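You operate a simulated robot arm through the tools that you are given. There is no shell and no other tool.

You run a simulated robot arm. Do the job below in one go: nothing can be reset, and whatever is moved stays where it is left.

TASK
Cure the block in the small press with its dial on 150, then free the ram.
Fine: heat on, pump into the green band; once TIME lights, red lever on FREE and heat off; leave the other blocks.

Only the result counts: the job must be done as asked and must still hold three seconds after the hand-in. Knocking over, shifting, dropping, spilling or breaking anything else fails it.

THE ROBOT
A 6-joint arm with a two-finger parallel gripper, fixed in place. Base frame: the origin is at the foot of the arm, x ahead of it, y to its left, z up; the work surface is at about z = 0.8. Units: m, rad, N and s.
Its first joint turns from -2.897 to 2.897 rad. Payload 3.91 kg.
The tool frame sits at the grasp point between the pads (the TCP): z along the fingers, y along the line on which they close. The tips reach 0.03 m beyond it. The gripper opens to 0.11 m. The fingers are 0.02 m wide and 0.01 m thick; the gripper's body (0.048 by 0.112 m) begins 0.055 m behind the TCP.
Orientation is that of the tool frame in the base frame, as a unit quaternion [w, x, y, z]. With the fingers straight down and closing along the base's y, the tool's x points along the base's -x, its y along +y and its z along -z.

THE INTERFACE
- The arm moves only by the tool servo_tool. Its argument "moves" is one flat list of numbers, 7 for each row, row after row: the shift along the base's x, y, z in cm, then the turn, a rotation vector about the base's x, y, z in rad, then the opening, from 0 (shut) to 1 (fully open). In form: [dx, dy, dz, rx, ry, rz, grip, dx, dy, dz, rx, ry, rz, grip, ...]. A call has 1 to 20 rows; each row shifts and turns the commanded pose from where the row before left it. Rows are played at 5 a second. More than 0.05 m and 0.15 rad between two rows, or a gripper value outside its range, and nothing of the call is played. Where a pose cannot be reached the arm comes as near as it can. A force on the tool above 90 N (or 10 N above the force at the start of the call, whichever is more), or a blocked arm, ends the call early, and 0.2 s more pass. The fingers move at their own pace (about 0.153 m/s each) and stop on an object; they squeeze with about 40 N. The grip force told is the motor's: it shows also when the fingers shut on nothing. Time passes only in rows, and 0.2 s behind the last, so rows that do not move let the fingers close. The reply holds the time, the measured pose of the TCP, the force on the tool along the base axes, the opening and the grip force, in the units named above and with some noise, with the torque about the TCP (base axes, N m) and any sound that the robot's microphone picked up.
- Cameras (640 x 400 px; columns grow to the right, rows downward): "scene" is fixed at [0.0491, 0.5001, 1.6637]; the picture's right is [-0.32, -0.95, 0.00], its down [-0.47, 0.16, -0.87] and it looks along [0.82, -0.28, -0.50] (base axes); focal length 297 px, centre (320, 200). "wrist" rides on the gripper at [0.072, 0.017, -0.103] in the tool frame; the picture's right is [-0.23, 0.97, 0.00], its down [-0.76, -0.18, -0.62] and it looks along [-0.61, -0.14, 0.78] (tool axes); focal length 222 px, centre (320, 200).
- get_image(camera): a new picture of that camera. No time passes.
- measure_at(camera, pixels): for up to 12 pixels [column, row] of the newest picture of that camera ("zoom" is the newest enlarged one), the place [x, y, z] in the base frame of the surface seen there, good to about 0.002 m. No time passes.
- close_up(camera, box): a new picture of the part [left, top, right, bottom] of that camera's present view, enlarged. No time passes.
- job_done(): hands the job in; it is judged then, once.

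Open the gripper and draw the arm clear of the work before you hand the job in, unless the task says otherwise.

The tools are called after ">>>" as name(argument=value, ...) on one line, values as JSON. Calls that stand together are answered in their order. servo_tool: Moves the arm, as the interface text tells. Its arguments: {"type":"object","properties":{"moves":{"type":"array","items":{"type":"number"}}},"required":["moves"]} The other tools are called the same way: get_image (camera) takes a picture; measure_at (camera, pixels) gives the place of the surface under pixels of a picture; close_up (camera, box) takes an enlarged picture of a part of a camera's view; job_done () hands the job in.

At the start:

```text
clock: 0.0
eef_pos: [0.5182, 0.1964, 1.4583]
tool_rot: [0.002, 0.0, 1.0, 0.0]
ft_force: [0.9, -0.4, -0.2]
ft_torque: [0.0, 0.01, 0.0]
finger_gap: 0.1099
grasp_force: 0.1
```

scene: 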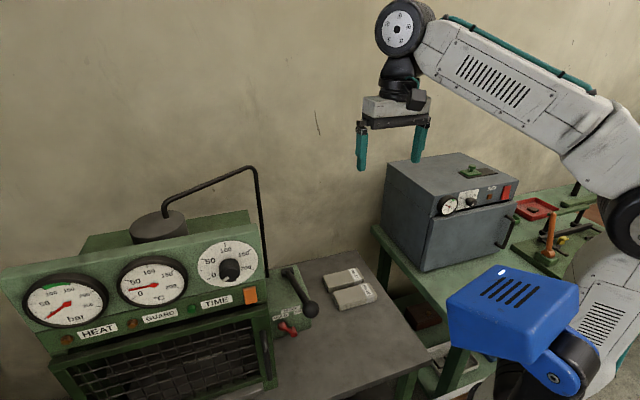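
wrist: 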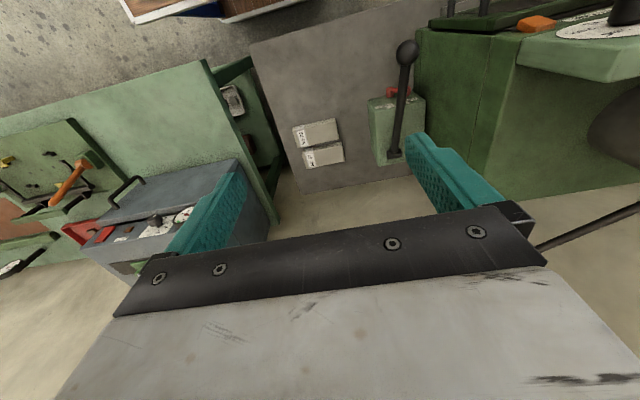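

I'll begin by looking closely at the press panel on the left of the scene picture (around columns 0-320, rows 170-400) and the rest of the view.

>>> close_up(camera="scene", box=[0, 200, 320, 400])

>>> close_up(camera="scene", box=[180, 220, 340, 320])

>>> close_up(camera="wrist", box=[240, 0, 640, 250])

```text
2.00 times, centred on (160, 300) of scene
```

zoom: 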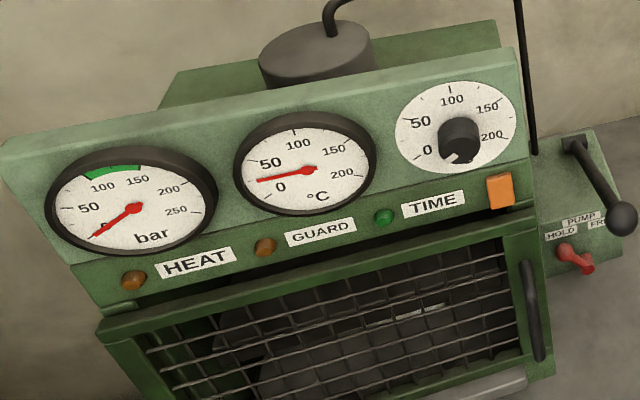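

```text
4.00 times, centred on (260, 270) of scene
```

zoom: 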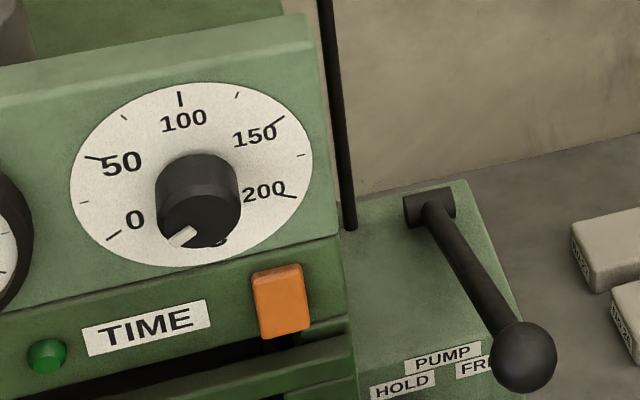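

```text
1.60 times, centred on (440, 125) of wrist
```

zoom: 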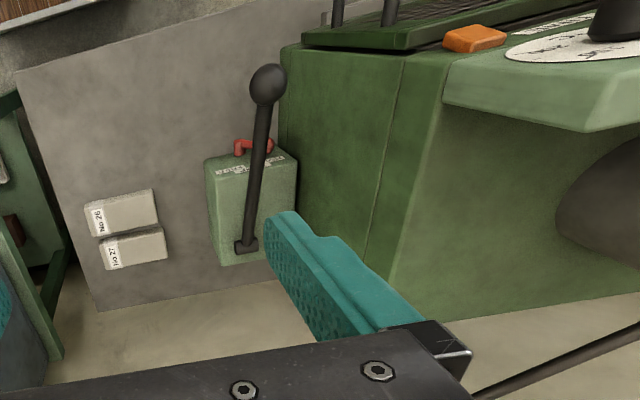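

The panel has a dial with a black knob (pointer near 0), an orange switch at (250,295), a pump lever with ball at (311,309) and a red lever at (288,328). I'll zoom further on lamps, the guard, and the lever labels.

>>> close_up(camera="scene", box=[40, 300, 200, 400])

>>> close_up(camera="scene", box=[180, 300, 340, 400])

>>> close_up(camera="scene", box=[360, 140, 600, 290])

>>> close_up(camera="wrist", box=[340, 20, 500, 120])

>>> measure_at(camera="scene", pixels=[[230, 269], [227, 245], [227, 277], [250, 295], [311, 309], [293, 272], [288, 328], [265, 345], [160, 220], [66, 340], [130, 324], [192, 308]])

```text
4.00 times, centred on (120, 350) of scene
```

zoom: 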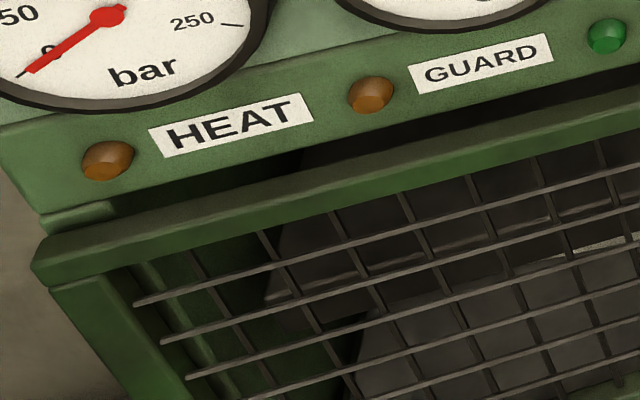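

```text
4.00 times, centred on (260, 350) of scene
```

zoom: 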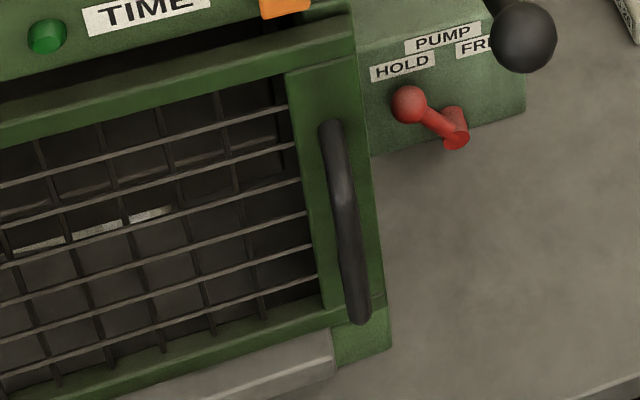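

```text
2.67 times, centred on (480, 215) of scene
```

zoom: 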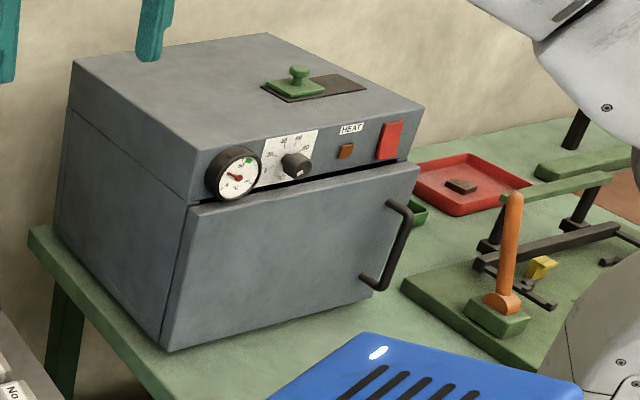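

```text
4.00 times, centred on (420, 70) of wrist
```

zoom: 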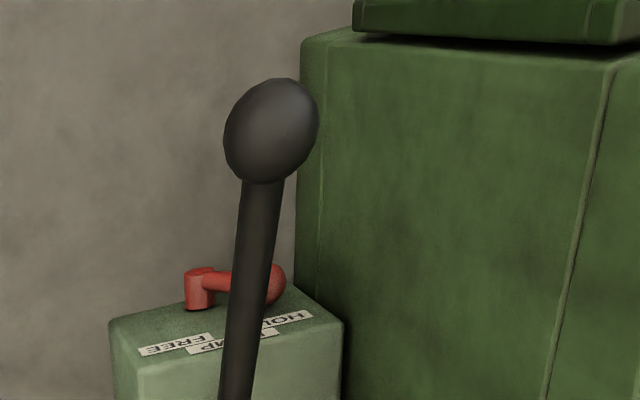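

```text
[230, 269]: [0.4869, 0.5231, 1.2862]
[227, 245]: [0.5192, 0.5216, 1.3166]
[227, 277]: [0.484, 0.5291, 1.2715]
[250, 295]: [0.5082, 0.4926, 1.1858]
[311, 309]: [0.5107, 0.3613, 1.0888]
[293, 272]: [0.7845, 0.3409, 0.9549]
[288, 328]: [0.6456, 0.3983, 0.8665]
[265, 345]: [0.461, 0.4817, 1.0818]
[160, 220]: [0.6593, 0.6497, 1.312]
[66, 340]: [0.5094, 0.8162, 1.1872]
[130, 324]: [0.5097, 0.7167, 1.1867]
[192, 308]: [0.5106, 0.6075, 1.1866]
```

Positions show the press front at x≈0.5, with the dial at about (0.5,0.52,1.29). I'll measure the guard frame, dial marks, and lever details.

>>> measure_at(camera="scene", pixels=[[52, 368], [150, 343], [262, 314], [270, 380], [262, 334], [268, 376], [100, 388], [245, 328], [55, 355], [262, 300], [240, 393], [200, 360]])

>>> close_up(camera="scene", box=[190, 230, 270, 290])

>>> close_up(camera="scene", box=[260, 290, 324, 340])

```text
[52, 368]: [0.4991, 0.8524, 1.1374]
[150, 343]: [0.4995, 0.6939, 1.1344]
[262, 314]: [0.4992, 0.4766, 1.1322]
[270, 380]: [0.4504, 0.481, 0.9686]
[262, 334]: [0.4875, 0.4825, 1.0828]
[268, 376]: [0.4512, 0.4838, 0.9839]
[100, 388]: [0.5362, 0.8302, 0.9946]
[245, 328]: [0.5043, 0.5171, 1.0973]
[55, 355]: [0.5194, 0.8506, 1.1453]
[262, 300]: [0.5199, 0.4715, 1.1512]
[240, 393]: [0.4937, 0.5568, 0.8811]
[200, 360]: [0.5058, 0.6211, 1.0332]
```

```text
6.67 times, centred on (230, 260) of scene
```

zoom: 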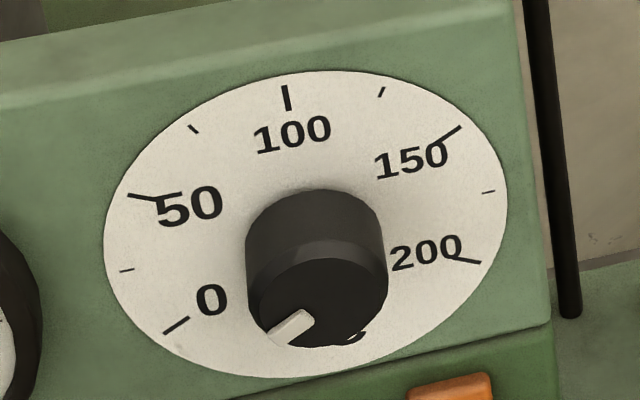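

```text
8.00 times, centred on (292, 315) of scene
```

zoom: 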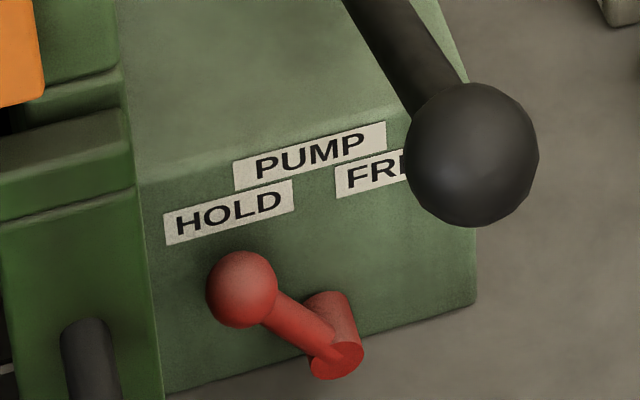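

The guard frame reads x≈0.499 on both sides (closed). Next I measure the dial face marks and the gauge/switch geometry to get the panel plane and knob axis.

>>> measure_at(camera="scene", pixels=[[224.9, 244.6], [208.4, 278.7], [203.8, 259.5], [249.8, 250], [251.3, 269], [232, 282], [222, 281], [226.5, 278], [230, 275], [222, 258], [235, 258], [229, 262]])

>>> measure_at(camera="wrist", pixels=[[407, 52], [400, 100], [394, 152], [387, 95], [410, 92], [375, 110], [420, 105], [313, 133], [323, 156], [375, 160], [425, 130], [538, 22]])

>>> close_up(camera="scene", box=[20, 250, 120, 330])

>>> close_up(camera="scene", box=[236, 280, 268, 310])

```text
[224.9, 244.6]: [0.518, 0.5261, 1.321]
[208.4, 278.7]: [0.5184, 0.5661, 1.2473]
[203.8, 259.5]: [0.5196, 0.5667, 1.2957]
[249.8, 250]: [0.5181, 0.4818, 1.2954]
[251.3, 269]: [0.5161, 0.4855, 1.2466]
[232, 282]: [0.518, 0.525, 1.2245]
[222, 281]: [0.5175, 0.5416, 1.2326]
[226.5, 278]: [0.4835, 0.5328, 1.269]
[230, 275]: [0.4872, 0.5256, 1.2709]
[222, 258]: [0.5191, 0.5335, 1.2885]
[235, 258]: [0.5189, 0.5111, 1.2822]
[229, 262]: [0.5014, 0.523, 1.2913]
```

```text
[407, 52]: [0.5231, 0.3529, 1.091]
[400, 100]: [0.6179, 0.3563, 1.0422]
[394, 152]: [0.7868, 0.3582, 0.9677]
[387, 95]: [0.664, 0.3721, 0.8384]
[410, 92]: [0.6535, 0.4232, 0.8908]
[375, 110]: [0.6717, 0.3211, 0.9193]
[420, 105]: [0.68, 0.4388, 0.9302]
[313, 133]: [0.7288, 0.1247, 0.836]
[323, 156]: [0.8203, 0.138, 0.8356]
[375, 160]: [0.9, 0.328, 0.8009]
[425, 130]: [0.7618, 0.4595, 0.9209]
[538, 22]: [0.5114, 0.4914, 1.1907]
```

```text
5.00 times, centred on (70, 290) of scene
```

zoom: 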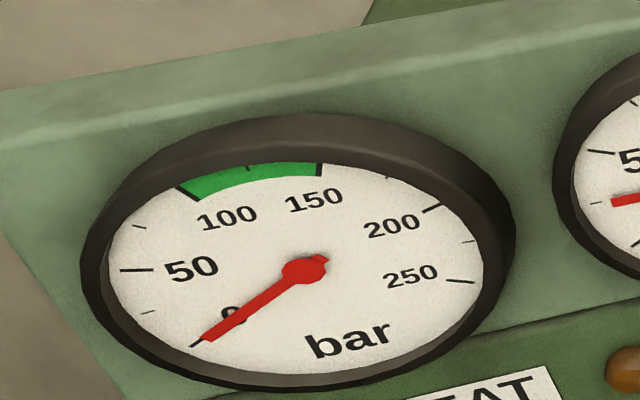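

```text
13.33 times, centred on (252, 295) of scene
```

zoom: 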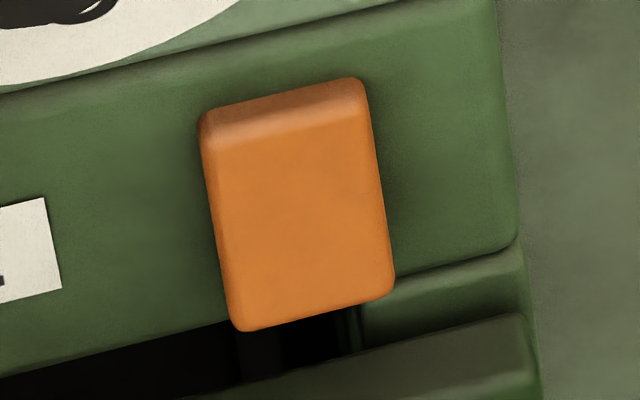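

Dial: 0 and 200 marks sit ±120° from the 100 mark, centre about (y 0.5255, z 1.271), so 150 is 60° right of up; knob front at x≈0.484, radius ≈0.02; green band is 100–150 bar. I'll turn the tool to point toward +x while moving toward the panel, staying well clear (z≥1.35).

>>> servo_tool(moves=[-0.9, 1.0, 0, 0, -0.1428, 0, 0.6, -0.9, 1.0, 0, 0, -0.1428, 0, 0.6, -0.9, 1.0, 0, 0, -0.1428, 0, 0.6, -0.9, 1.0, 0, 0, -0.1428, 0, 0.6, -0.9, 1.0, 0, 0, -0.1428, 0, 0.6, -0.9, 1.0, 0, 0, -0.1428, 0, 0.6])

```text
clock: 1.4
eef_pos: [0.4656, 0.2573, 1.4599]
tool_rot: [0.418, 0.0, 0.908, 0.0]
ft_force: [0.4, 0.0, 0.0]
ft_torque: [-0.01, 0.03, 0.01]
finger_gap: 0.066
grasp_force: 0.0
```

The arm tracks well with no force. I continue to a horizontal tool and take new pictures.

>>> servo_tool(moves=[-0.9, 1.5, -1.0, 0, -0.1428, 0, 0.6, -0.9, 1.5, -1.0, 0, -0.1428, 0, 0.6, -0.9, 1.5, -1.0, 0, -0.1428, 0, 0.6, -0.9, 1.5, -1.0, 0, -0.1428, 0, 0.6, -0.9, 1.5, -1.0, 0, -0.1428, 0, 0.6, 0, 1.5, -1.0, 0, 0, 0, 0.6])

>>> get_image(camera="scene")

>>> get_image(camera="wrist")

```text
clock: 3.0
eef_pos: [0.4282, 0.3263, 1.4287]
tool_rot: [0.706, 0.035, 0.707, 0.018]
ft_force: [0.7, 0.8, -0.6]
ft_torque: [0.0, 0.01, -0.06]
finger_gap: 0.0659
grasp_force: 0.0
stopped in row 6: the arm was blocked; the commanded pose is now the measured one
```

```text
taken
```

scene: 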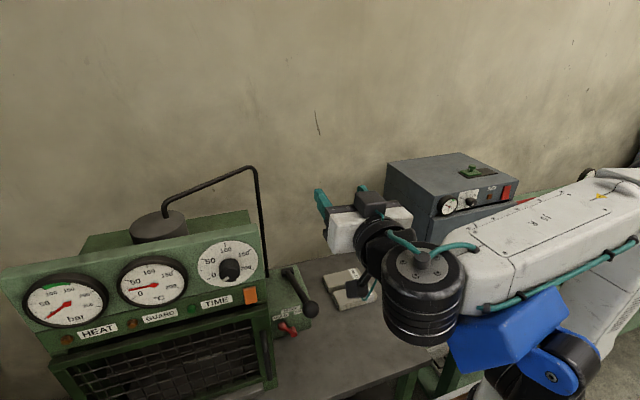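

```text
taken
```

wrist: 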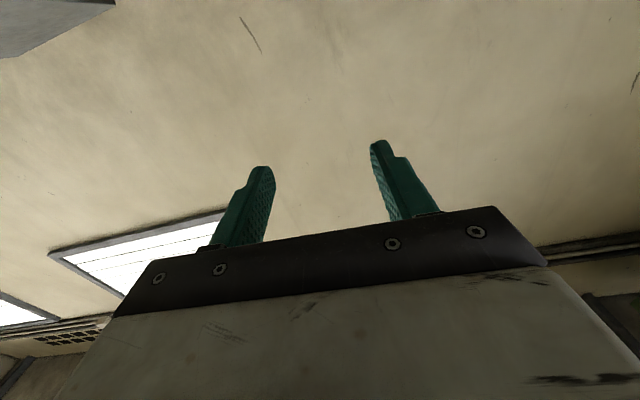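

The call was blocked with the tool nearly horizontal at (0.428,0.326,1.429) — likely the wrist is folded too near the base. I'll try moving outward (+x,+y) in small steps at this height, above the panel top.

>>> servo_tool(moves=[1.0, 1.0, 0, 0, 0, 0, 0.6, 1.0, 1.0, 0, 0, 0, 0, 0.6, 0, 1.5, 0, 0, 0, 0, 0.6])

```text
clock: 3.8
eef_pos: [0.4469, 0.3613, 1.4267]
tool_rot: [0.707, 0.031, 0.706, 0.018]
ft_force: [-0.1, -0.5, -0.5]
ft_torque: [0.02, 0.02, 0.02]
finger_gap: 0.0658
grasp_force: 0.1
```

It moves freely here. I continue +y toward 0.52 and correct the small roll error (about -0.07 rad about x).

>>> servo_tool(moves=[0, 2, 0, -0.035, 0, 0.01, 0.6, 0, 2, 0, -0.035, 0, 0.01, 0.6, 0, 2, 0, 0, 0, 0, 0.6, 0, 2, 0, 0, 0, 0, 0.6, 0, 2, 0, 0, 0, 0, 0.6, 0, 2, 0, 0, 0, 0, 0.6, 0, 2, 0, 0, 0, 0, 0.6, 0, 2.4, 0, 0, 0, 0, 0.6])

>>> get_image(camera="scene")

>>> get_image(camera="wrist")

```text
clock: 5.6
eef_pos: [0.4545, 0.5203, 1.4303]
tool_rot: [0.707, 0.007, 0.707, -0.004]
ft_force: [-0.3, -0.7, 0.4]
ft_torque: [0.0, 0.0, 0.04]
finger_gap: 0.066
grasp_force: 0.1
```

```text
taken
```

scene: 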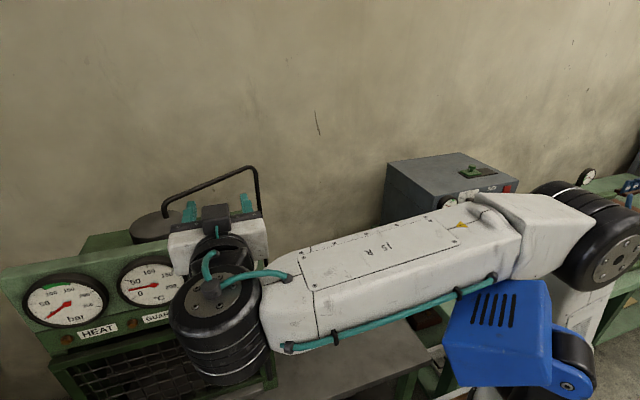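

```text
taken
```

wrist: 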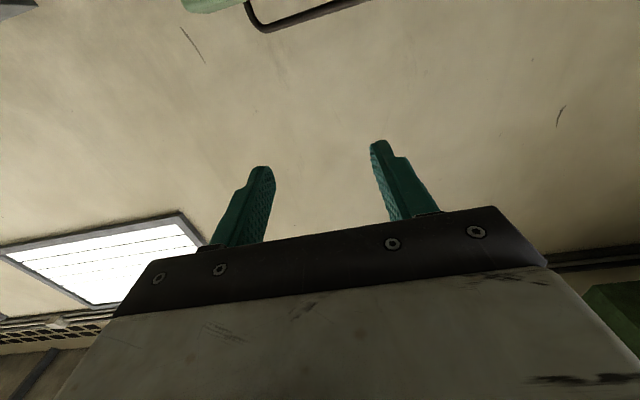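

Now at (0.4545,0.520,1.430), tool horizontal. The knob-front centre pixel (230,275) measured (0.487,0.5256,1.271). I'll back off in x, then descend to the knob's height, then check the pose.

>>> servo_tool(moves=[-2, 0, 0, 0, 0, 0, 0.6, -2, 0.3, 0, 0, 0, 0, 0.6, 0, 0, -2, 0, 0, 0, 0.6, 0, 0, -2, 0, 0, 0, 0.6, 0, 0, -2, 0, 0, 0, 0.6, 0, 0, -2, 0, 0, 0, 0.6, 0, 0, -2, 0, 0, 0, 0.6, 0, 0, -2, 0, 0, 0, 0.6, 0, 0, -2, 0, 0, 0, 0.6, 0, 0, -2, 0, 0, 0, 0.6])

>>> get_image(camera="scene")

>>> get_image(camera="wrist")

```text
clock: 8.0
eef_pos: [0.4725, 0.5017, 1.2955]
tool_rot: [0.707, 0.063, 0.704, -0.021]
ft_force: [1.7, 2.4, 13.5]
ft_torque: [0.4, -0.49, -0.08]
finger_gap: 0.0665
grasp_force: 1.0
stopped in row 10: the arm was blocked; the commanded pose is now the measured one
```

```text
taken
```

scene: 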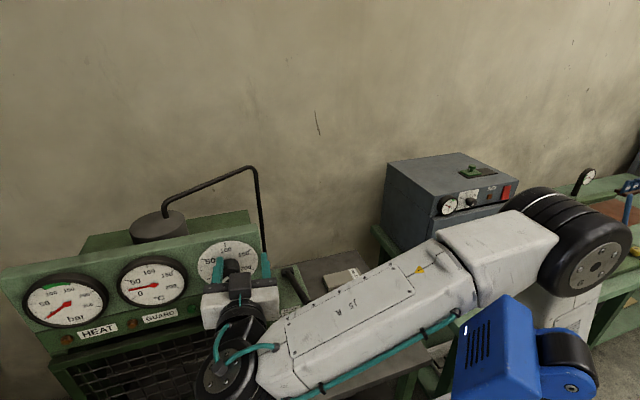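

```text
taken
```

wrist: 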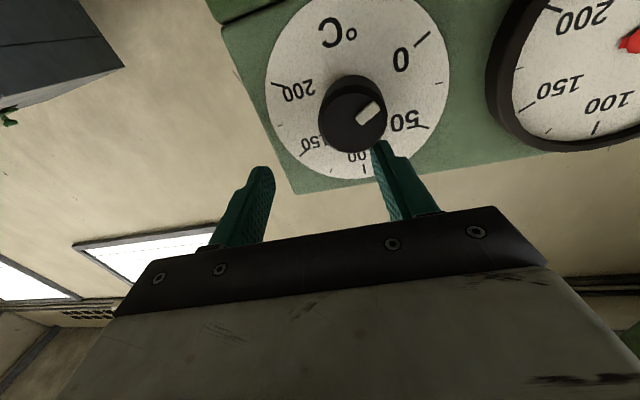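

The x did not retreat as commanded (a reach limit) and a fingertip touched the knob: 13.5 N in z at TCP (0.4725,0.5017,1.2955). I'll first lift gently off, and measure the arm links to understand the limit.

>>> servo_tool(moves=[0, 0, 1, 0, 0, 0, 0.6])

>>> get_image(camera="scene")

>>> get_image(camera="wrist")

>>> measure_at(camera="scene", pixels=[[590, 270], [595, 225], [500, 245], [350, 320], [230, 375], [215, 380], [240, 320], [490, 340], [570, 392], [570, 350], [540, 310], [235, 305]])

```text
clock: 8.4
eef_pos: [0.4721, 0.5003, 1.3003]
tool_rot: [0.706, 0.059, 0.705, -0.022]
ft_force: [0.3, 0.1, -0.8]
ft_torque: [-0.02, 0.04, -0.04]
finger_gap: 0.0663
grasp_force: 0.1
```

```text
taken
```

scene: 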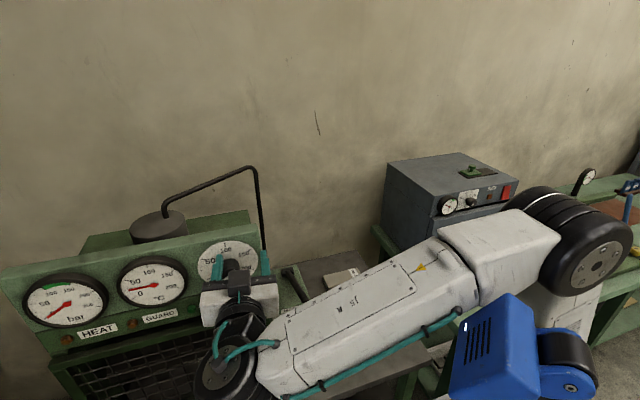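

```text
taken
```

wrist: 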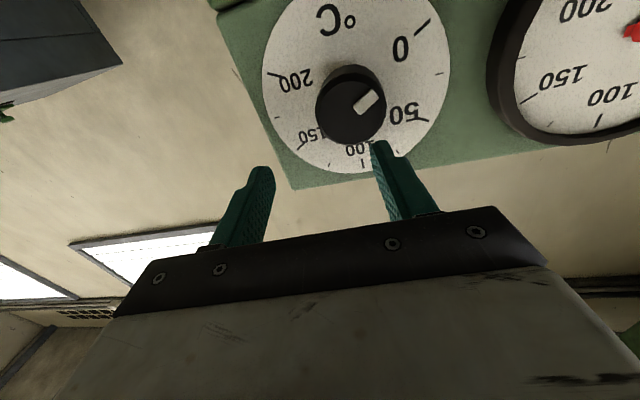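

```text
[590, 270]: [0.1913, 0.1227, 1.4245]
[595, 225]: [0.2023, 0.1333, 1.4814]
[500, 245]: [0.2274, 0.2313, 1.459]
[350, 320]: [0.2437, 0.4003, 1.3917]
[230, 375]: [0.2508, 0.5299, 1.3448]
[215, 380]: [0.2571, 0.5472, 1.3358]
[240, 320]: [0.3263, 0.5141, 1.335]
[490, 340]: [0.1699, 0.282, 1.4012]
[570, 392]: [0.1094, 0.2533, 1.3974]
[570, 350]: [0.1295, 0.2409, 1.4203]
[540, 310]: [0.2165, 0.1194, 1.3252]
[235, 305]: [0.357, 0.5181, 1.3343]
```

Contact is gone now. I zoom on the arm links (450–640, 180–400) to understand the configuration before choosing another approach direction.

>>> close_up(camera="scene", box=[400, 160, 640, 400])

>>> measure_at(camera="scene", pixels=[[545, 215], [560, 300], [600, 310], [570, 195], [620, 265], [590, 385], [470, 370], [510, 310], [555, 345], [440, 260], [330, 370], [575, 375]])

```text
1.67 times, centred on (520, 280) of scene
```

zoom: 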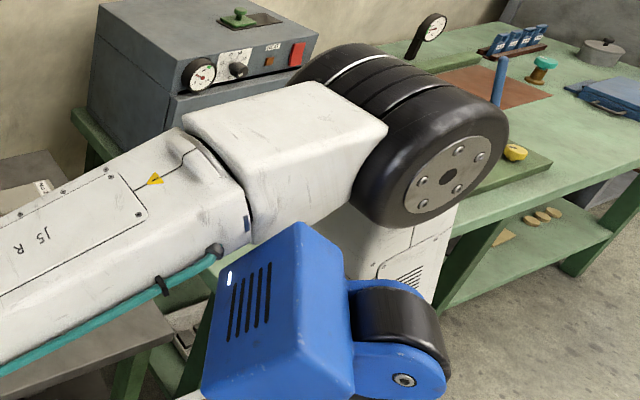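

```text
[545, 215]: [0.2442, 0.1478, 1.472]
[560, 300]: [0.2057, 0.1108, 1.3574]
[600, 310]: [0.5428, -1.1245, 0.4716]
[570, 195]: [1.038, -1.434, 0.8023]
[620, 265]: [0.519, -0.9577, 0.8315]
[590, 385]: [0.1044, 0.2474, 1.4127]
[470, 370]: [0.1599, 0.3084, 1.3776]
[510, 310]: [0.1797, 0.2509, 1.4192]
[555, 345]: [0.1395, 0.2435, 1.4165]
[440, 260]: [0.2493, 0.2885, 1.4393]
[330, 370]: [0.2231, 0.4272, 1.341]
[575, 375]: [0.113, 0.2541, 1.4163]
```

The limit is a wrist near-singularity (tool axis perpendicular to the arm plane), so x can't retreat easily. Instead I can straddle the knob from above: fingers lie left and right in y. I'll rise, correct y to ~0.526 and fix yaw (+0.115) and roll.

>>> servo_tool(moves=[0, 0, 1.5, 0, 0, 0, 0.7, 0, 0, 1.5, 0, 0, 0, 0.7, 0, 0.5, 0, 0, 0, 0.04, 0.7, 0, 0.7, 0, -0.025, 0, 0.04, 0.7, 0, 0.7, 0, -0.025, 0, 0.035, 0.7, 0, 0.6, 0, 0, 0, 0, 0.7, 0, 0, 0, 0, 0, 0, 0.7, 0, 0, 0, 0, 0, 0, 0.7])

>>> get_image(camera="wrist")

```text
clock: 10.2
eef_pos: [0.4736, 0.5252, 1.3318]
tool_rot: [0.707, 0.003, 0.707, -0.002]
ft_force: [0.1, 0.4, -1.0]
ft_torque: [0.01, 0.01, -0.02]
finger_gap: 0.077
grasp_force: 0.0
```

```text
taken
```

wrist: 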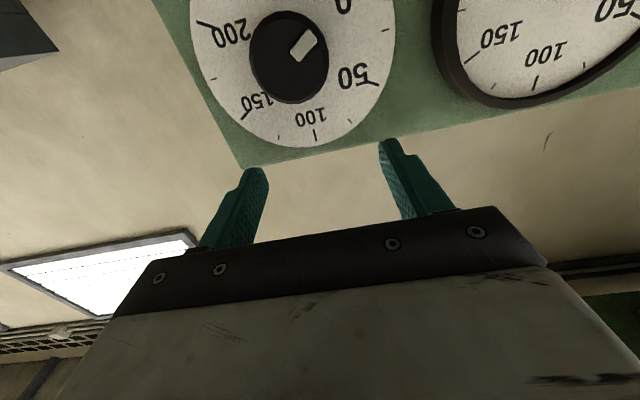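

The pose is now clean: (0.4736,0.5252,1.3318). I measure the pointer's ends and knob centre in the wrist picture to learn the current dial setting.

>>> close_up(camera="wrist", box=[190, 0, 400, 130])

>>> measure_at(camera="wrist", pixels=[[312, 35], [305, 43], [296, 54], [289, 58], [275, 70], [288, 20], [315, 130], [375, 88], [248, 115], [270, 20]])

```text
3.05 times, centred on (295, 65) of wrist
```

zoom: 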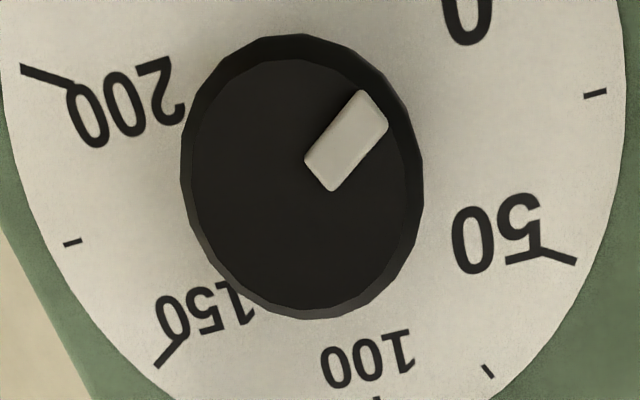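

```text
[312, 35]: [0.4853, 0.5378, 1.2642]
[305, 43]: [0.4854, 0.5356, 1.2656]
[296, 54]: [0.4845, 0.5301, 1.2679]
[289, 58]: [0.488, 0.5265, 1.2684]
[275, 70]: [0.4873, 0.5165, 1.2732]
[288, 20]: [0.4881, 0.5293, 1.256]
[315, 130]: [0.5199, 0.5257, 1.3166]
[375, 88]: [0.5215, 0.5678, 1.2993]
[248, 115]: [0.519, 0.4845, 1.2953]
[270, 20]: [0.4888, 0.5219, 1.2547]
```

The pointer direction works out to about −119° from up, i.e. still at 0, so it needs +180° about x. I move x slightly forward and descend straddling the knob.

>>> servo_tool(moves=[0.3, 0, 0, 0, 0, 0, 0.7, 0.3, 0, 0, 0, 0, 0, 0.7, 0, 0, -1.2, 0, 0, 0, 0.7, 0, 0, -1.2, 0, 0, 0, 0.7, 0, 0, -1.2, 0, 0, 0, 0.7, 0, 0, -1.2, 0, 0, 0, 0.7, 0, 0, -1.2, 0, 0, 0, 0.7, 0, 0, 0, 0, 0, 0, 0.7])

>>> get_image(camera="wrist")

>>> get_image(camera="scene")

```text
clock: 12.0
eef_pos: [0.476, 0.5278, 1.2688]
tool_rot: [0.708, -0.001, 0.706, 0.002]
ft_force: [0.1, 0.9, 0.2]
ft_torque: [0.02, 0.01, -0.03]
finger_gap: 0.0771
grasp_force: 0.0
```

```text
taken
```

wrist: 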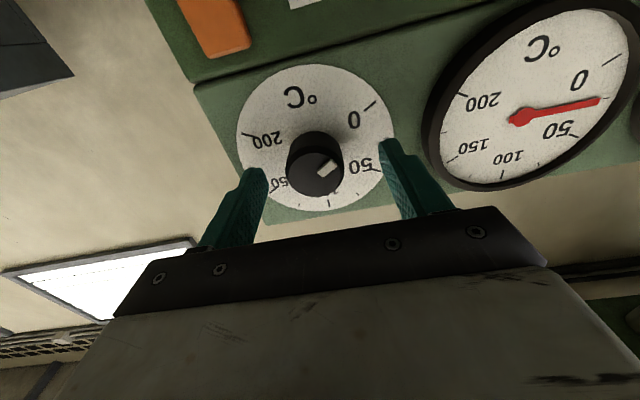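

```text
taken
```

scene: 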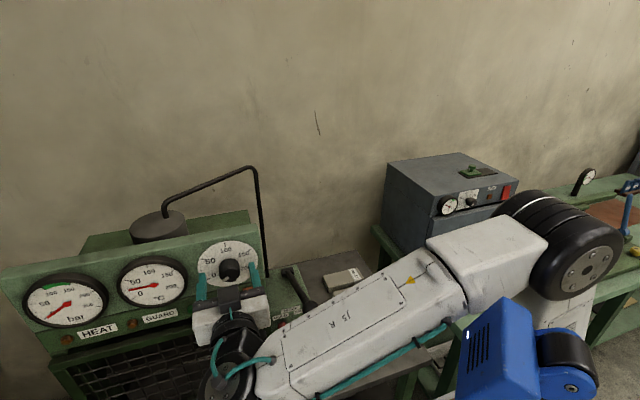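

The fingers straddle the knob at (0.476,0.5278,1.2688). I nudge to centre, then close on the knob.

>>> servo_tool(moves=[0, -0.2, 0.2, 0, 0, 0, 0.7, 0, 0, 0, 0, 0, 0, 0.45, 0, 0, 0, 0, 0, 0, 0.3, 0, 0, 0, 0, 0, 0, 0.3, 0, 0, 0, 0, 0, 0, 0.3])

>>> get_image(camera="wrist")

```text
clock: 13.2
eef_pos: [0.477, 0.5251, 1.2728]
tool_rot: [0.708, 0.0, 0.707, 0.001]
ft_force: [-7.5, -11.3, -6.1]
ft_torque: [-0.02, 0.32, -0.64]
finger_gap: 0.0375
grasp_force: 44.7
```

```text
taken
```

wrist: 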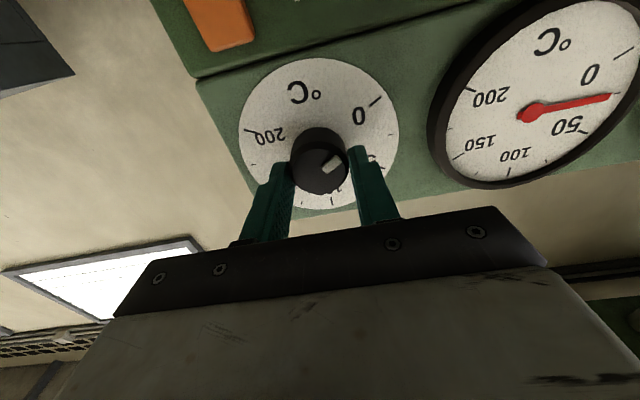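

The knob is gripped (gap 0.0375 m, 44.7 N). I start turning +rx in small steps and check the knob and the tracking.

>>> servo_tool(moves=[0, 0, 0, 0.1, 0, 0, 0.3, 0, 0, 0, 0.1, 0, 0, 0.3, 0, 0, 0, 0.1, 0, 0, 0.3, 0, 0, 0, 0.1, 0, 0, 0.3])

>>> get_image(camera="wrist")

```text
clock: 14.2
eef_pos: [0.4764, 0.5236, 1.274]
tool_rot: [0.695, 0.14, 0.691, 0.141]
ft_force: [-18.0, -27.1, -14.5]
ft_torque: [-0.08, 1.54, -0.8]
finger_gap: 0.0377
grasp_force: 45.2
```

```text
taken
```

wrist: 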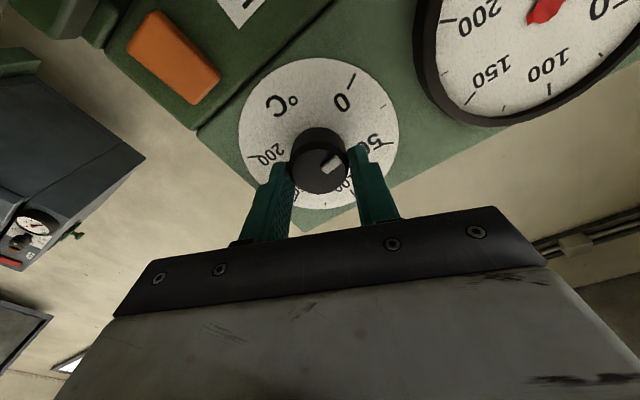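

The knob follows (pointer moved toward 50) but side forces rose to about (-18,-27,-14) N, so I relieve the commanded position in that direction while continuing to turn.

>>> servo_tool(moves=[-0.1, -0.15, -0.1, 0, 0, 0, 0.3, 0, 0, 0, 0.1, 0, 0, 0.3, 0, 0, 0, 0.1, 0, 0, 0.3, 0, 0, 0, 0.1, 0, 0, 0.3, 0, 0, 0, 0.1, 0, 0, 0.3])

>>> get_image(camera="wrist")

```text
clock: 15.4
eef_pos: [0.4761, 0.5229, 1.2722]
tool_rot: [0.654, 0.276, 0.648, 0.276]
ft_force: [-19.0, -20.3, -15.1]
ft_torque: [-0.07, 1.52, -0.2]
finger_gap: 0.0376
grasp_force: 44.9
```

```text
taken
```

wrist: 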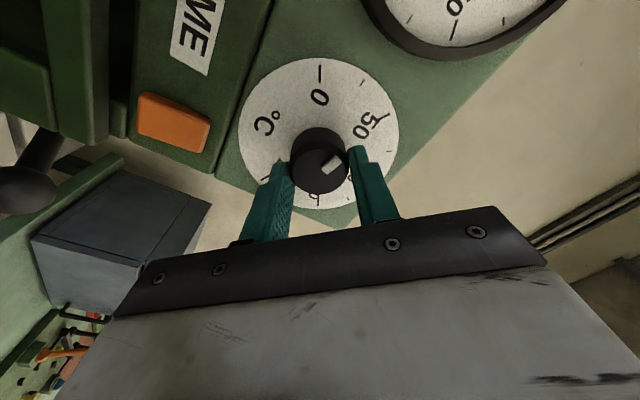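

Rotation tracks exactly (0.80 rad so far) with the knob in the grip. I keep turning with a bit more relief.

>>> servo_tool(moves=[-0.1, -0.1, -0.1, 0.1, 0, 0, 0.3, 0, 0, 0, 0.1, 0, 0, 0.3, 0, 0, 0, 0.1, 0, 0, 0.3, 0, 0, 0, 0.1, 0, 0, 0.3, 0, 0, 0, 0.1, 0, 0, 0.3, 0, 0, 0, 0.1, 0, 0, 0.3, 0, 0, 0, 0.1, 0, 0, 0.3, 0, 0, 0, 0.1, 0, 0, 0.3])

>>> get_image(camera="wrist")

```text
clock: 16.2
eef_pos: [0.4831, 0.5273, 1.2907]
tool_rot: [0.612, 0.364, 0.615, 0.338]
ft_force: [-18.0, -40.0, -69.3]
ft_torque: [-0.69, 1.91, 0.17]
finger_gap: 0.073
grasp_force: 39.9
out of reach, approached as far as the arm can: row 2, 3
stopped in row 3: the force on the tool passed its limit at 105 N (the readings are from after the stop); the commanded pose is now the measured one
```

```text
taken
```

wrist: 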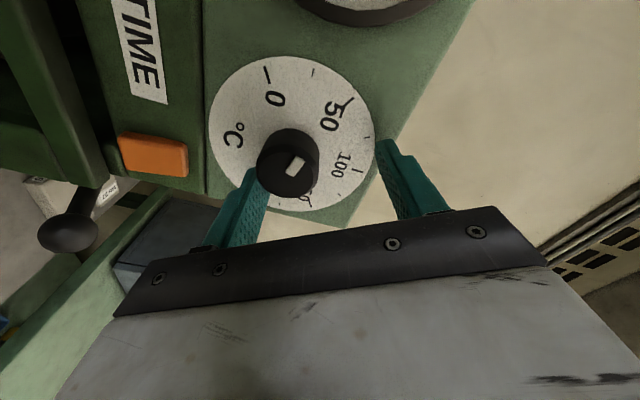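

At roll ≈1.0 rad a joint limit was met and the arm shoved the knob (force -69 N in z, gap forced to 0.073). I open the gripper without moving and look.

>>> servo_tool(moves=[0, 0, 0, 0, 0, 0, 0.8, 0, 0, 0, 0, 0, 0, 0.8])

>>> get_image(camera="wrist")

>>> get_image(camera="scene")

```text
clock: 16.8
eef_pos: [0.4813, 0.529, 1.2975]
tool_rot: [0.613, 0.364, 0.61, 0.345]
ft_force: [1.0, -2.0, -2.4]
ft_torque: [-0.09, -0.06, 0.0]
finger_gap: 0.0897
grasp_force: 1.8
```

```text
taken
```

wrist: 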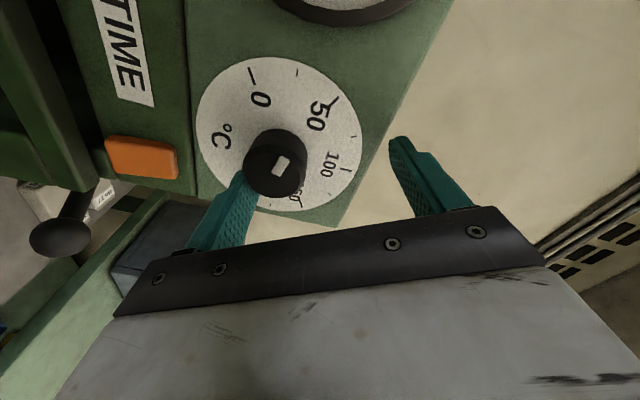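

```text
taken
```

scene: 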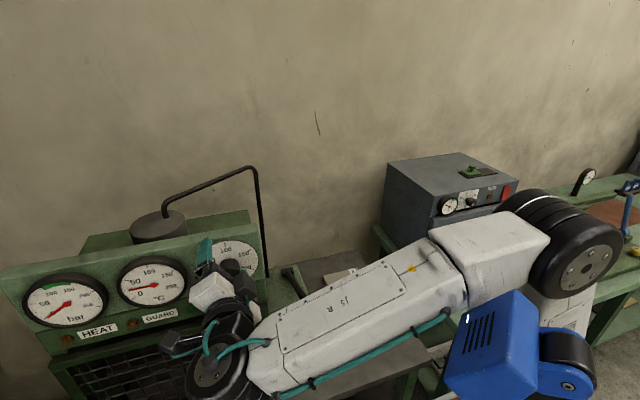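

Forces are cleared; the dial pointer now shows somewhere past 50. I re-centre around the knob with the gripper open while turning the roll back, then I'll regrip from a negative roll.

>>> servo_tool(moves=[-0.1, -0.1, -0.9, -0.08, 0, 0, 0.85, -0.2, -0.1, -0.9, -0.08, 0, 0, 0.85, -0.2, -0.1, -0.8, -0.08, 0, 0, 0.85, 0, 0, 0, -0.1, 0, 0, 0.85])

>>> get_image(camera="wrist")

```text
clock: 17.8
eef_pos: [0.4784, 0.5252, 1.2709]
tool_rot: [0.666, 0.255, 0.661, 0.234]
ft_force: [-0.2, -0.3, -0.2]
ft_torque: [0.01, -0.02, 0.01]
finger_gap: 0.0935
grasp_force: 0.1
```

```text
taken
```

wrist: 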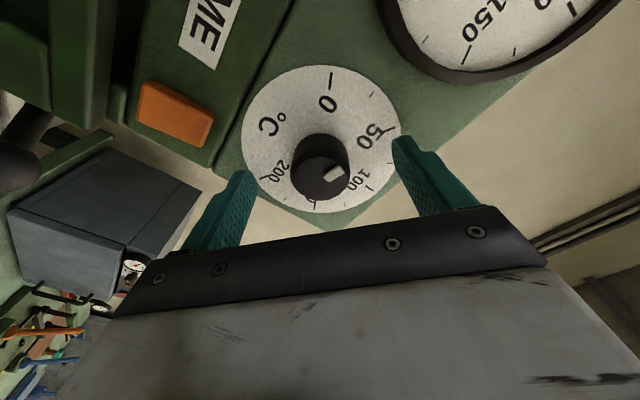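

Centred on the knob again with no force. I measure the pointer ends around (342,169) and (328,178).

>>> close_up(camera="wrist", box=[240, 70, 400, 220])

>>> measure_at(camera="wrist", pixels=[[341, 169], [335, 173], [328, 178], [320, 182]])

```text
2.67 times, centred on (320, 145) of wrist
```

zoom: 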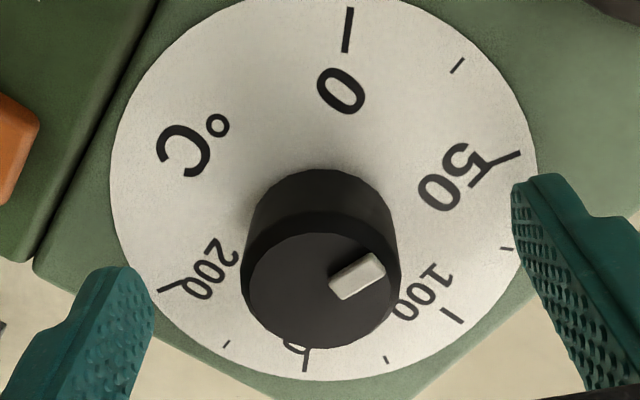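

```text
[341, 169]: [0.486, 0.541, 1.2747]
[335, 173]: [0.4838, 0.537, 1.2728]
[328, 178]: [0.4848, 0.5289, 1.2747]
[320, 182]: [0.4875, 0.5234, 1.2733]
```

The pointer measures about −76° (≈36 on the dial), so 136° (≈2.37 rad) remain. I check the surface x of the strip below the dial before swinging the open fingers round to a negative roll.

>>> measure_at(camera="wrist", pixels=[[175, 115], [205, 70], [225, 110], [250, 50], [150, 60], [280, 30], [240, 140], [215, 158], [410, 60], [370, 95]])

```text
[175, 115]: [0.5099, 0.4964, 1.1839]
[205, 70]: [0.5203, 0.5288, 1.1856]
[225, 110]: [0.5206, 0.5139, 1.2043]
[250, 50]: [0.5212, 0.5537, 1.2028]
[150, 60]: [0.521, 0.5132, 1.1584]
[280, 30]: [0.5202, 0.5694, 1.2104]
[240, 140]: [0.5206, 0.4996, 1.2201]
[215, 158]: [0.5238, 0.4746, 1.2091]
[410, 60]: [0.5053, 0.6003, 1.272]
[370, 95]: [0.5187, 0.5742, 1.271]
```

The whole panel is flat at x≈0.520, so finger swing is clear. I rotate the open gripper to about −1.3 rad roll around the knob.

>>> servo_tool(moves=[-0.1, 0, 0, -0.1, 0, 0, 0.7, -0.1, 0, 0, -0.12, 0, 0, 0.7, 0, 0, 0, -0.12, 0, 0, 0.7, 0, 0, 0, -0.12, 0, 0, 0.7, 0, 0, 0, -0.12, 0, 0, 0.7, 0, 0, 0, -0.12, 0, 0, 0.7, 0, 0, 0, -0.12, 0, 0, 0.7, 0, 0, 0, 0, 0, 0, 0.7])

```text
clock: 19.6
eef_pos: [0.478, 0.5248, 1.2693]
tool_rot: [0.71, -0.029, 0.702, -0.051]
ft_force: [-0.5, -0.2, 0.6]
ft_torque: [0.0, -0.04, -0.01]
finger_gap: 0.0772
grasp_force: 0.1
```

Tracking fine (roll ≈ −0.11). I continue to about −1.3 rad.

>>> servo_tool(moves=[0, 0, 0, -0.12, 0, 0, 0.7, 0, 0, 0, -0.12, 0, 0, 0.7, 0, 0, 0, -0.12, 0, 0, 0.7, 0, 0, 0, -0.12, 0, 0, 0.7, 0, 0, 0, -0.12, 0, 0, 0.7, 0, 0, 0, -0.12, 0, 0, 0.7, 0, 0, 0, -0.12, 0, 0, 0.7, 0, 0, 0, -0.12, 0, 0, 0.7, 0, 0, 0, -0.12, 0, 0, 0.7, 0, 0, 0, -0.12, 0, 0, 0.7, 0, 0, 0, 0, 0, 0, 0.7])

>>> get_image(camera="wrist")

```text
clock: 22.0
eef_pos: [0.4783, 0.5232, 1.2711]
tool_rot: [0.563, -0.424, 0.556, -0.44]
ft_force: [0.2, 0.1, 0.0]
ft_torque: [-0.01, 0.0, 0.03]
finger_gap: 0.077
grasp_force: 0.2
```

```text
taken
```

wrist: 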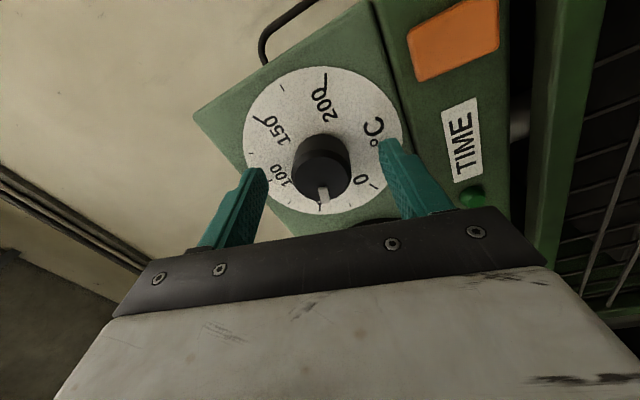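

Roll ≈ −1.31; the dial pointer looks near the 50 mark. I shift +2 mm in y to centre and close on the knob.

>>> servo_tool(moves=[0, 0.15, 0, 0, 0, 0, 0.7, 0, 0, 0, 0, 0, 0, 0.45, 0, 0, 0, 0, 0, 0, 0.3, 0, 0, 0, 0, 0, 0, 0.3, 0, 0, 0, 0, 0, 0, 0.3])

```text
clock: 23.2
eef_pos: [0.478, 0.5267, 1.2702]
tool_rot: [0.563, -0.423, 0.557, -0.439]
ft_force: [0.8, 0.0, -4.5]
ft_torque: [-0.03, 0.9, 0.1]
finger_gap: 0.0379
grasp_force: 45.2
```

Gripped with low side force. I turn +rx by 0.1 per row, 8 rows, and check.

>>> servo_tool(moves=[0, 0, 0, 0.1, 0, 0, 0.3, 0, 0, 0, 0.1, 0, 0, 0.3, 0, 0, 0, 0.1, 0, 0, 0.3, 0, 0, 0, 0.1, 0, 0, 0.3, 0, 0, 0, 0.1, 0, 0, 0.3, 0, 0, 0, 0.1, 0, 0, 0.3, 0, 0, 0, 0.1, 0, 0, 0.3, 0, 0, 0, 0.1, 0, 0, 0.3])

>>> get_image(camera="wrist")

```text
clock: 25.0
eef_pos: [0.4784, 0.5267, 1.2714]
tool_rot: [0.688, -0.166, 0.681, -0.19]
ft_force: [1.0, -9.5, -5.6]
ft_torque: [-0.03, 1.12, 0.09]
finger_gap: 0.0376
grasp_force: 45.0
```

```text
taken
```

wrist: 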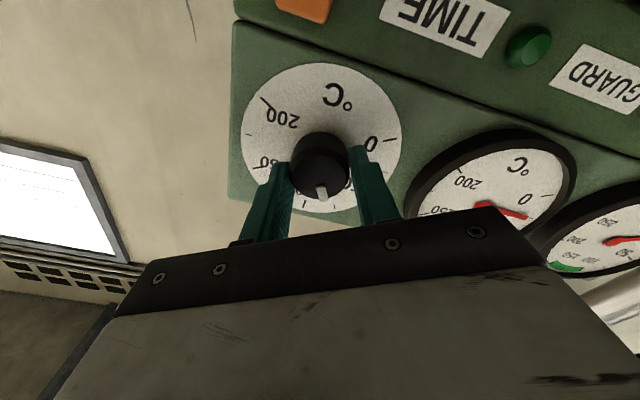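

Good, low forces; the pointer is approaching 100. I continue 8 more rows.

>>> servo_tool(moves=[0, 0, 0, 0.1, 0, 0, 0.3, 0, 0, 0, 0.1, 0, 0, 0.3, 0, 0, 0, 0.1, 0, 0, 0.3, 0, 0, 0, 0.1, 0, 0, 0.3, 0, 0, 0, 0.1, 0, 0, 0.3, 0, 0, 0, 0.1, 0, 0, 0.3, 0, 0, 0, 0.1, 0, 0, 0.3, 0, 0, 0, 0.1, 0, 0, 0.3])

>>> get_image(camera="wrist")

>>> close_up(camera="wrist", box=[220, 60, 420, 230])

```text
clock: 26.8
eef_pos: [0.4788, 0.526, 1.2719]
tool_rot: [0.703, 0.116, 0.696, 0.088]
ft_force: [-0.7, -14.5, -8.3]
ft_torque: [-0.03, 0.8, 0.72]
finger_gap: 0.0376
grasp_force: 45.4
```

```text
taken
```

wrist: 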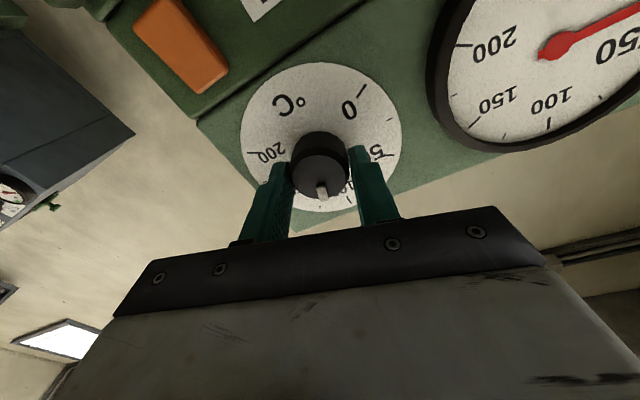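

```text
2.35 times, centred on (320, 145) of wrist
```

zoom: 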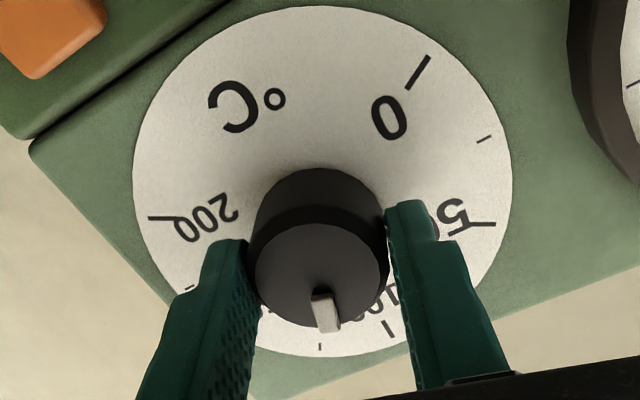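

The pointer is now past 100. I measure its ends and the knob centre in the zoomed picture for the exact angle.

>>> measure_at(camera="zoom", pixels=[[329, 328], [325, 315], [319, 298], [320, 272], [390, 328], [320, 347], [160, 218], [418, 72], [485, 224], [270, 290], [370, 290]])

```text
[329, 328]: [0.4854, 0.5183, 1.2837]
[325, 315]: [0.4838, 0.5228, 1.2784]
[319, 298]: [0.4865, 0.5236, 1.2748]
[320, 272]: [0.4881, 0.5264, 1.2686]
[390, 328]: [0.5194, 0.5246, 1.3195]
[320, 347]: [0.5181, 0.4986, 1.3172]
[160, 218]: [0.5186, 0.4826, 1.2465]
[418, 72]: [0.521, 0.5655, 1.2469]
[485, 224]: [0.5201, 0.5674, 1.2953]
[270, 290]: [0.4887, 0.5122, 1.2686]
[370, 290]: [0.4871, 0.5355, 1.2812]
```

Projecting the pointer against the 100 tick (390,328) and 125 tick (320,347) gives about 113–117 now, so ~0.73 rad remain. I release, turn the open gripper back by 0.8 rad, and regrip for the last part.

>>> servo_tool(moves=[0, 0, 0, 0, 0, 0, 0.7, 0, 0, 0, 0, 0, 0, 0.7, 0, 0, 0, -0.1, 0, 0, 0.7, 0, 0, 0, -0.1, 0, 0, 0.7, 0, 0, 0, -0.1, 0, 0, 0.7, 0, 0, 0, -0.1, 0, 0, 0.7, 0, 0, 0, -0.1, 0, 0, 0.7, 0, 0, 0, -0.1, 0, 0, 0.7, 0, 0, 0, -0.1, 0, 0, 0.7, 0, 0, 0, -0.1, 0, 0, 0.7, 0, 0, 0, 0, 0, 0, 0.7])

>>> get_image(camera="wrist")

>>> close_up(camera="wrist", box=[220, 60, 420, 230])

```text
clock: 29.2
eef_pos: [0.4781, 0.526, 1.2711]
tool_rot: [0.688, -0.169, 0.68, -0.189]
ft_force: [0.0, 0.0, 0.3]
ft_torque: [-0.02, 0.03, -0.01]
finger_gap: 0.0769
grasp_force: 0.0
```

```text
taken
```

wrist: 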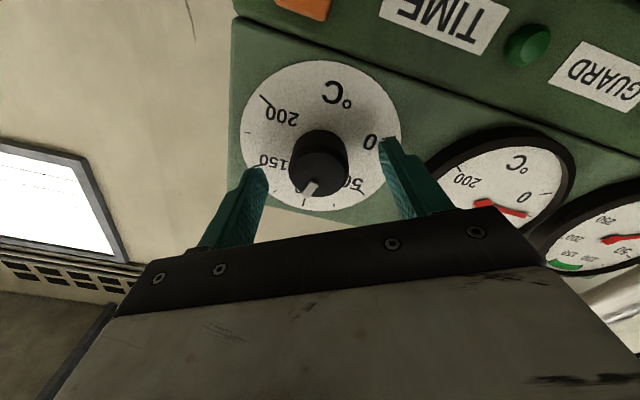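

```text
2.35 times, centred on (320, 145) of wrist
```

zoom: 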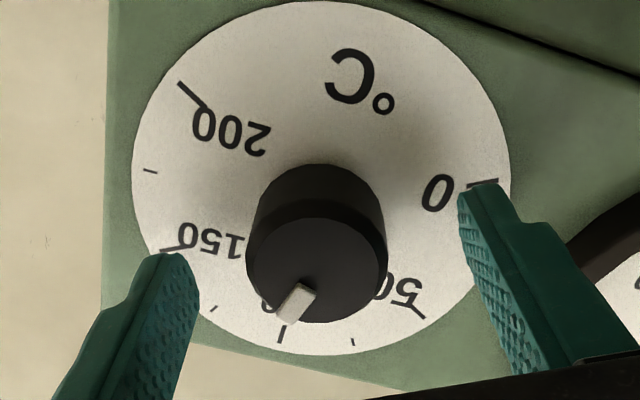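

Same estimate from this view (~111–115). Forces are zero and the gripper is centred; I close again on the knob.

>>> servo_tool(moves=[0, 0, 0, 0, 0, 0, 0.5, 0, 0, 0, 0, 0, 0, 0.3, 0, 0, 0, 0, 0, 0, 0.3, 0, 0, 0, 0, 0, 0, 0.3, 0, 0, 0, 0.1, 0, 0, 0.3, 0, 0, 0, 0.1, 0, 0, 0.3, 0, 0, 0, 0.1, 0, 0, 0.3, 0, 0, 0, 0.1, 0, 0, 0.3, 0, 0, 0, 0.1, 0, 0, 0.3, 0, 0, 0, 0.1, 0, 0, 0.3, 0, 0, 0, 0.1, 0, 0, 0.3])

>>> get_image(camera="wrist")

>>> close_up(camera="wrist", box=[220, 60, 420, 230])

```text
clock: 31.6
eef_pos: [0.4786, 0.5257, 1.2724]
tool_rot: [0.707, 0.081, 0.7, 0.056]
ft_force: [-0.6, -18.3, -8.3]
ft_torque: [-0.06, 0.82, 0.1]
finger_gap: 0.0379
grasp_force: 44.7
```

```text
taken
```

wrist: 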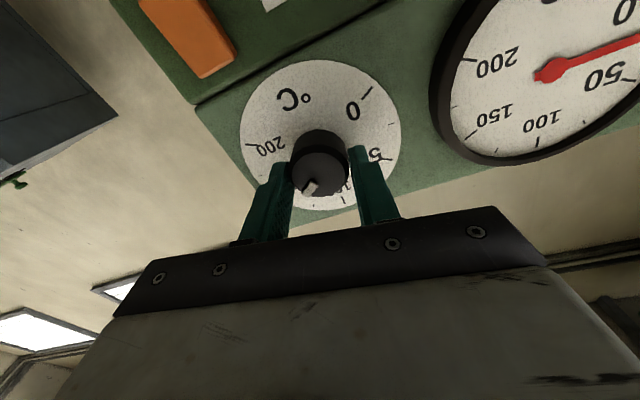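

```text
2.35 times, centred on (320, 145) of wrist
```

zoom: 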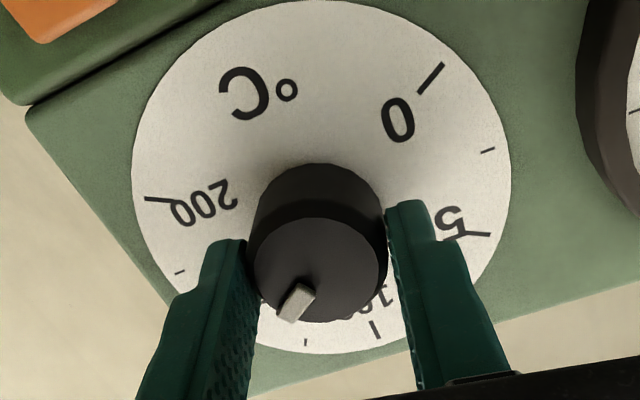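

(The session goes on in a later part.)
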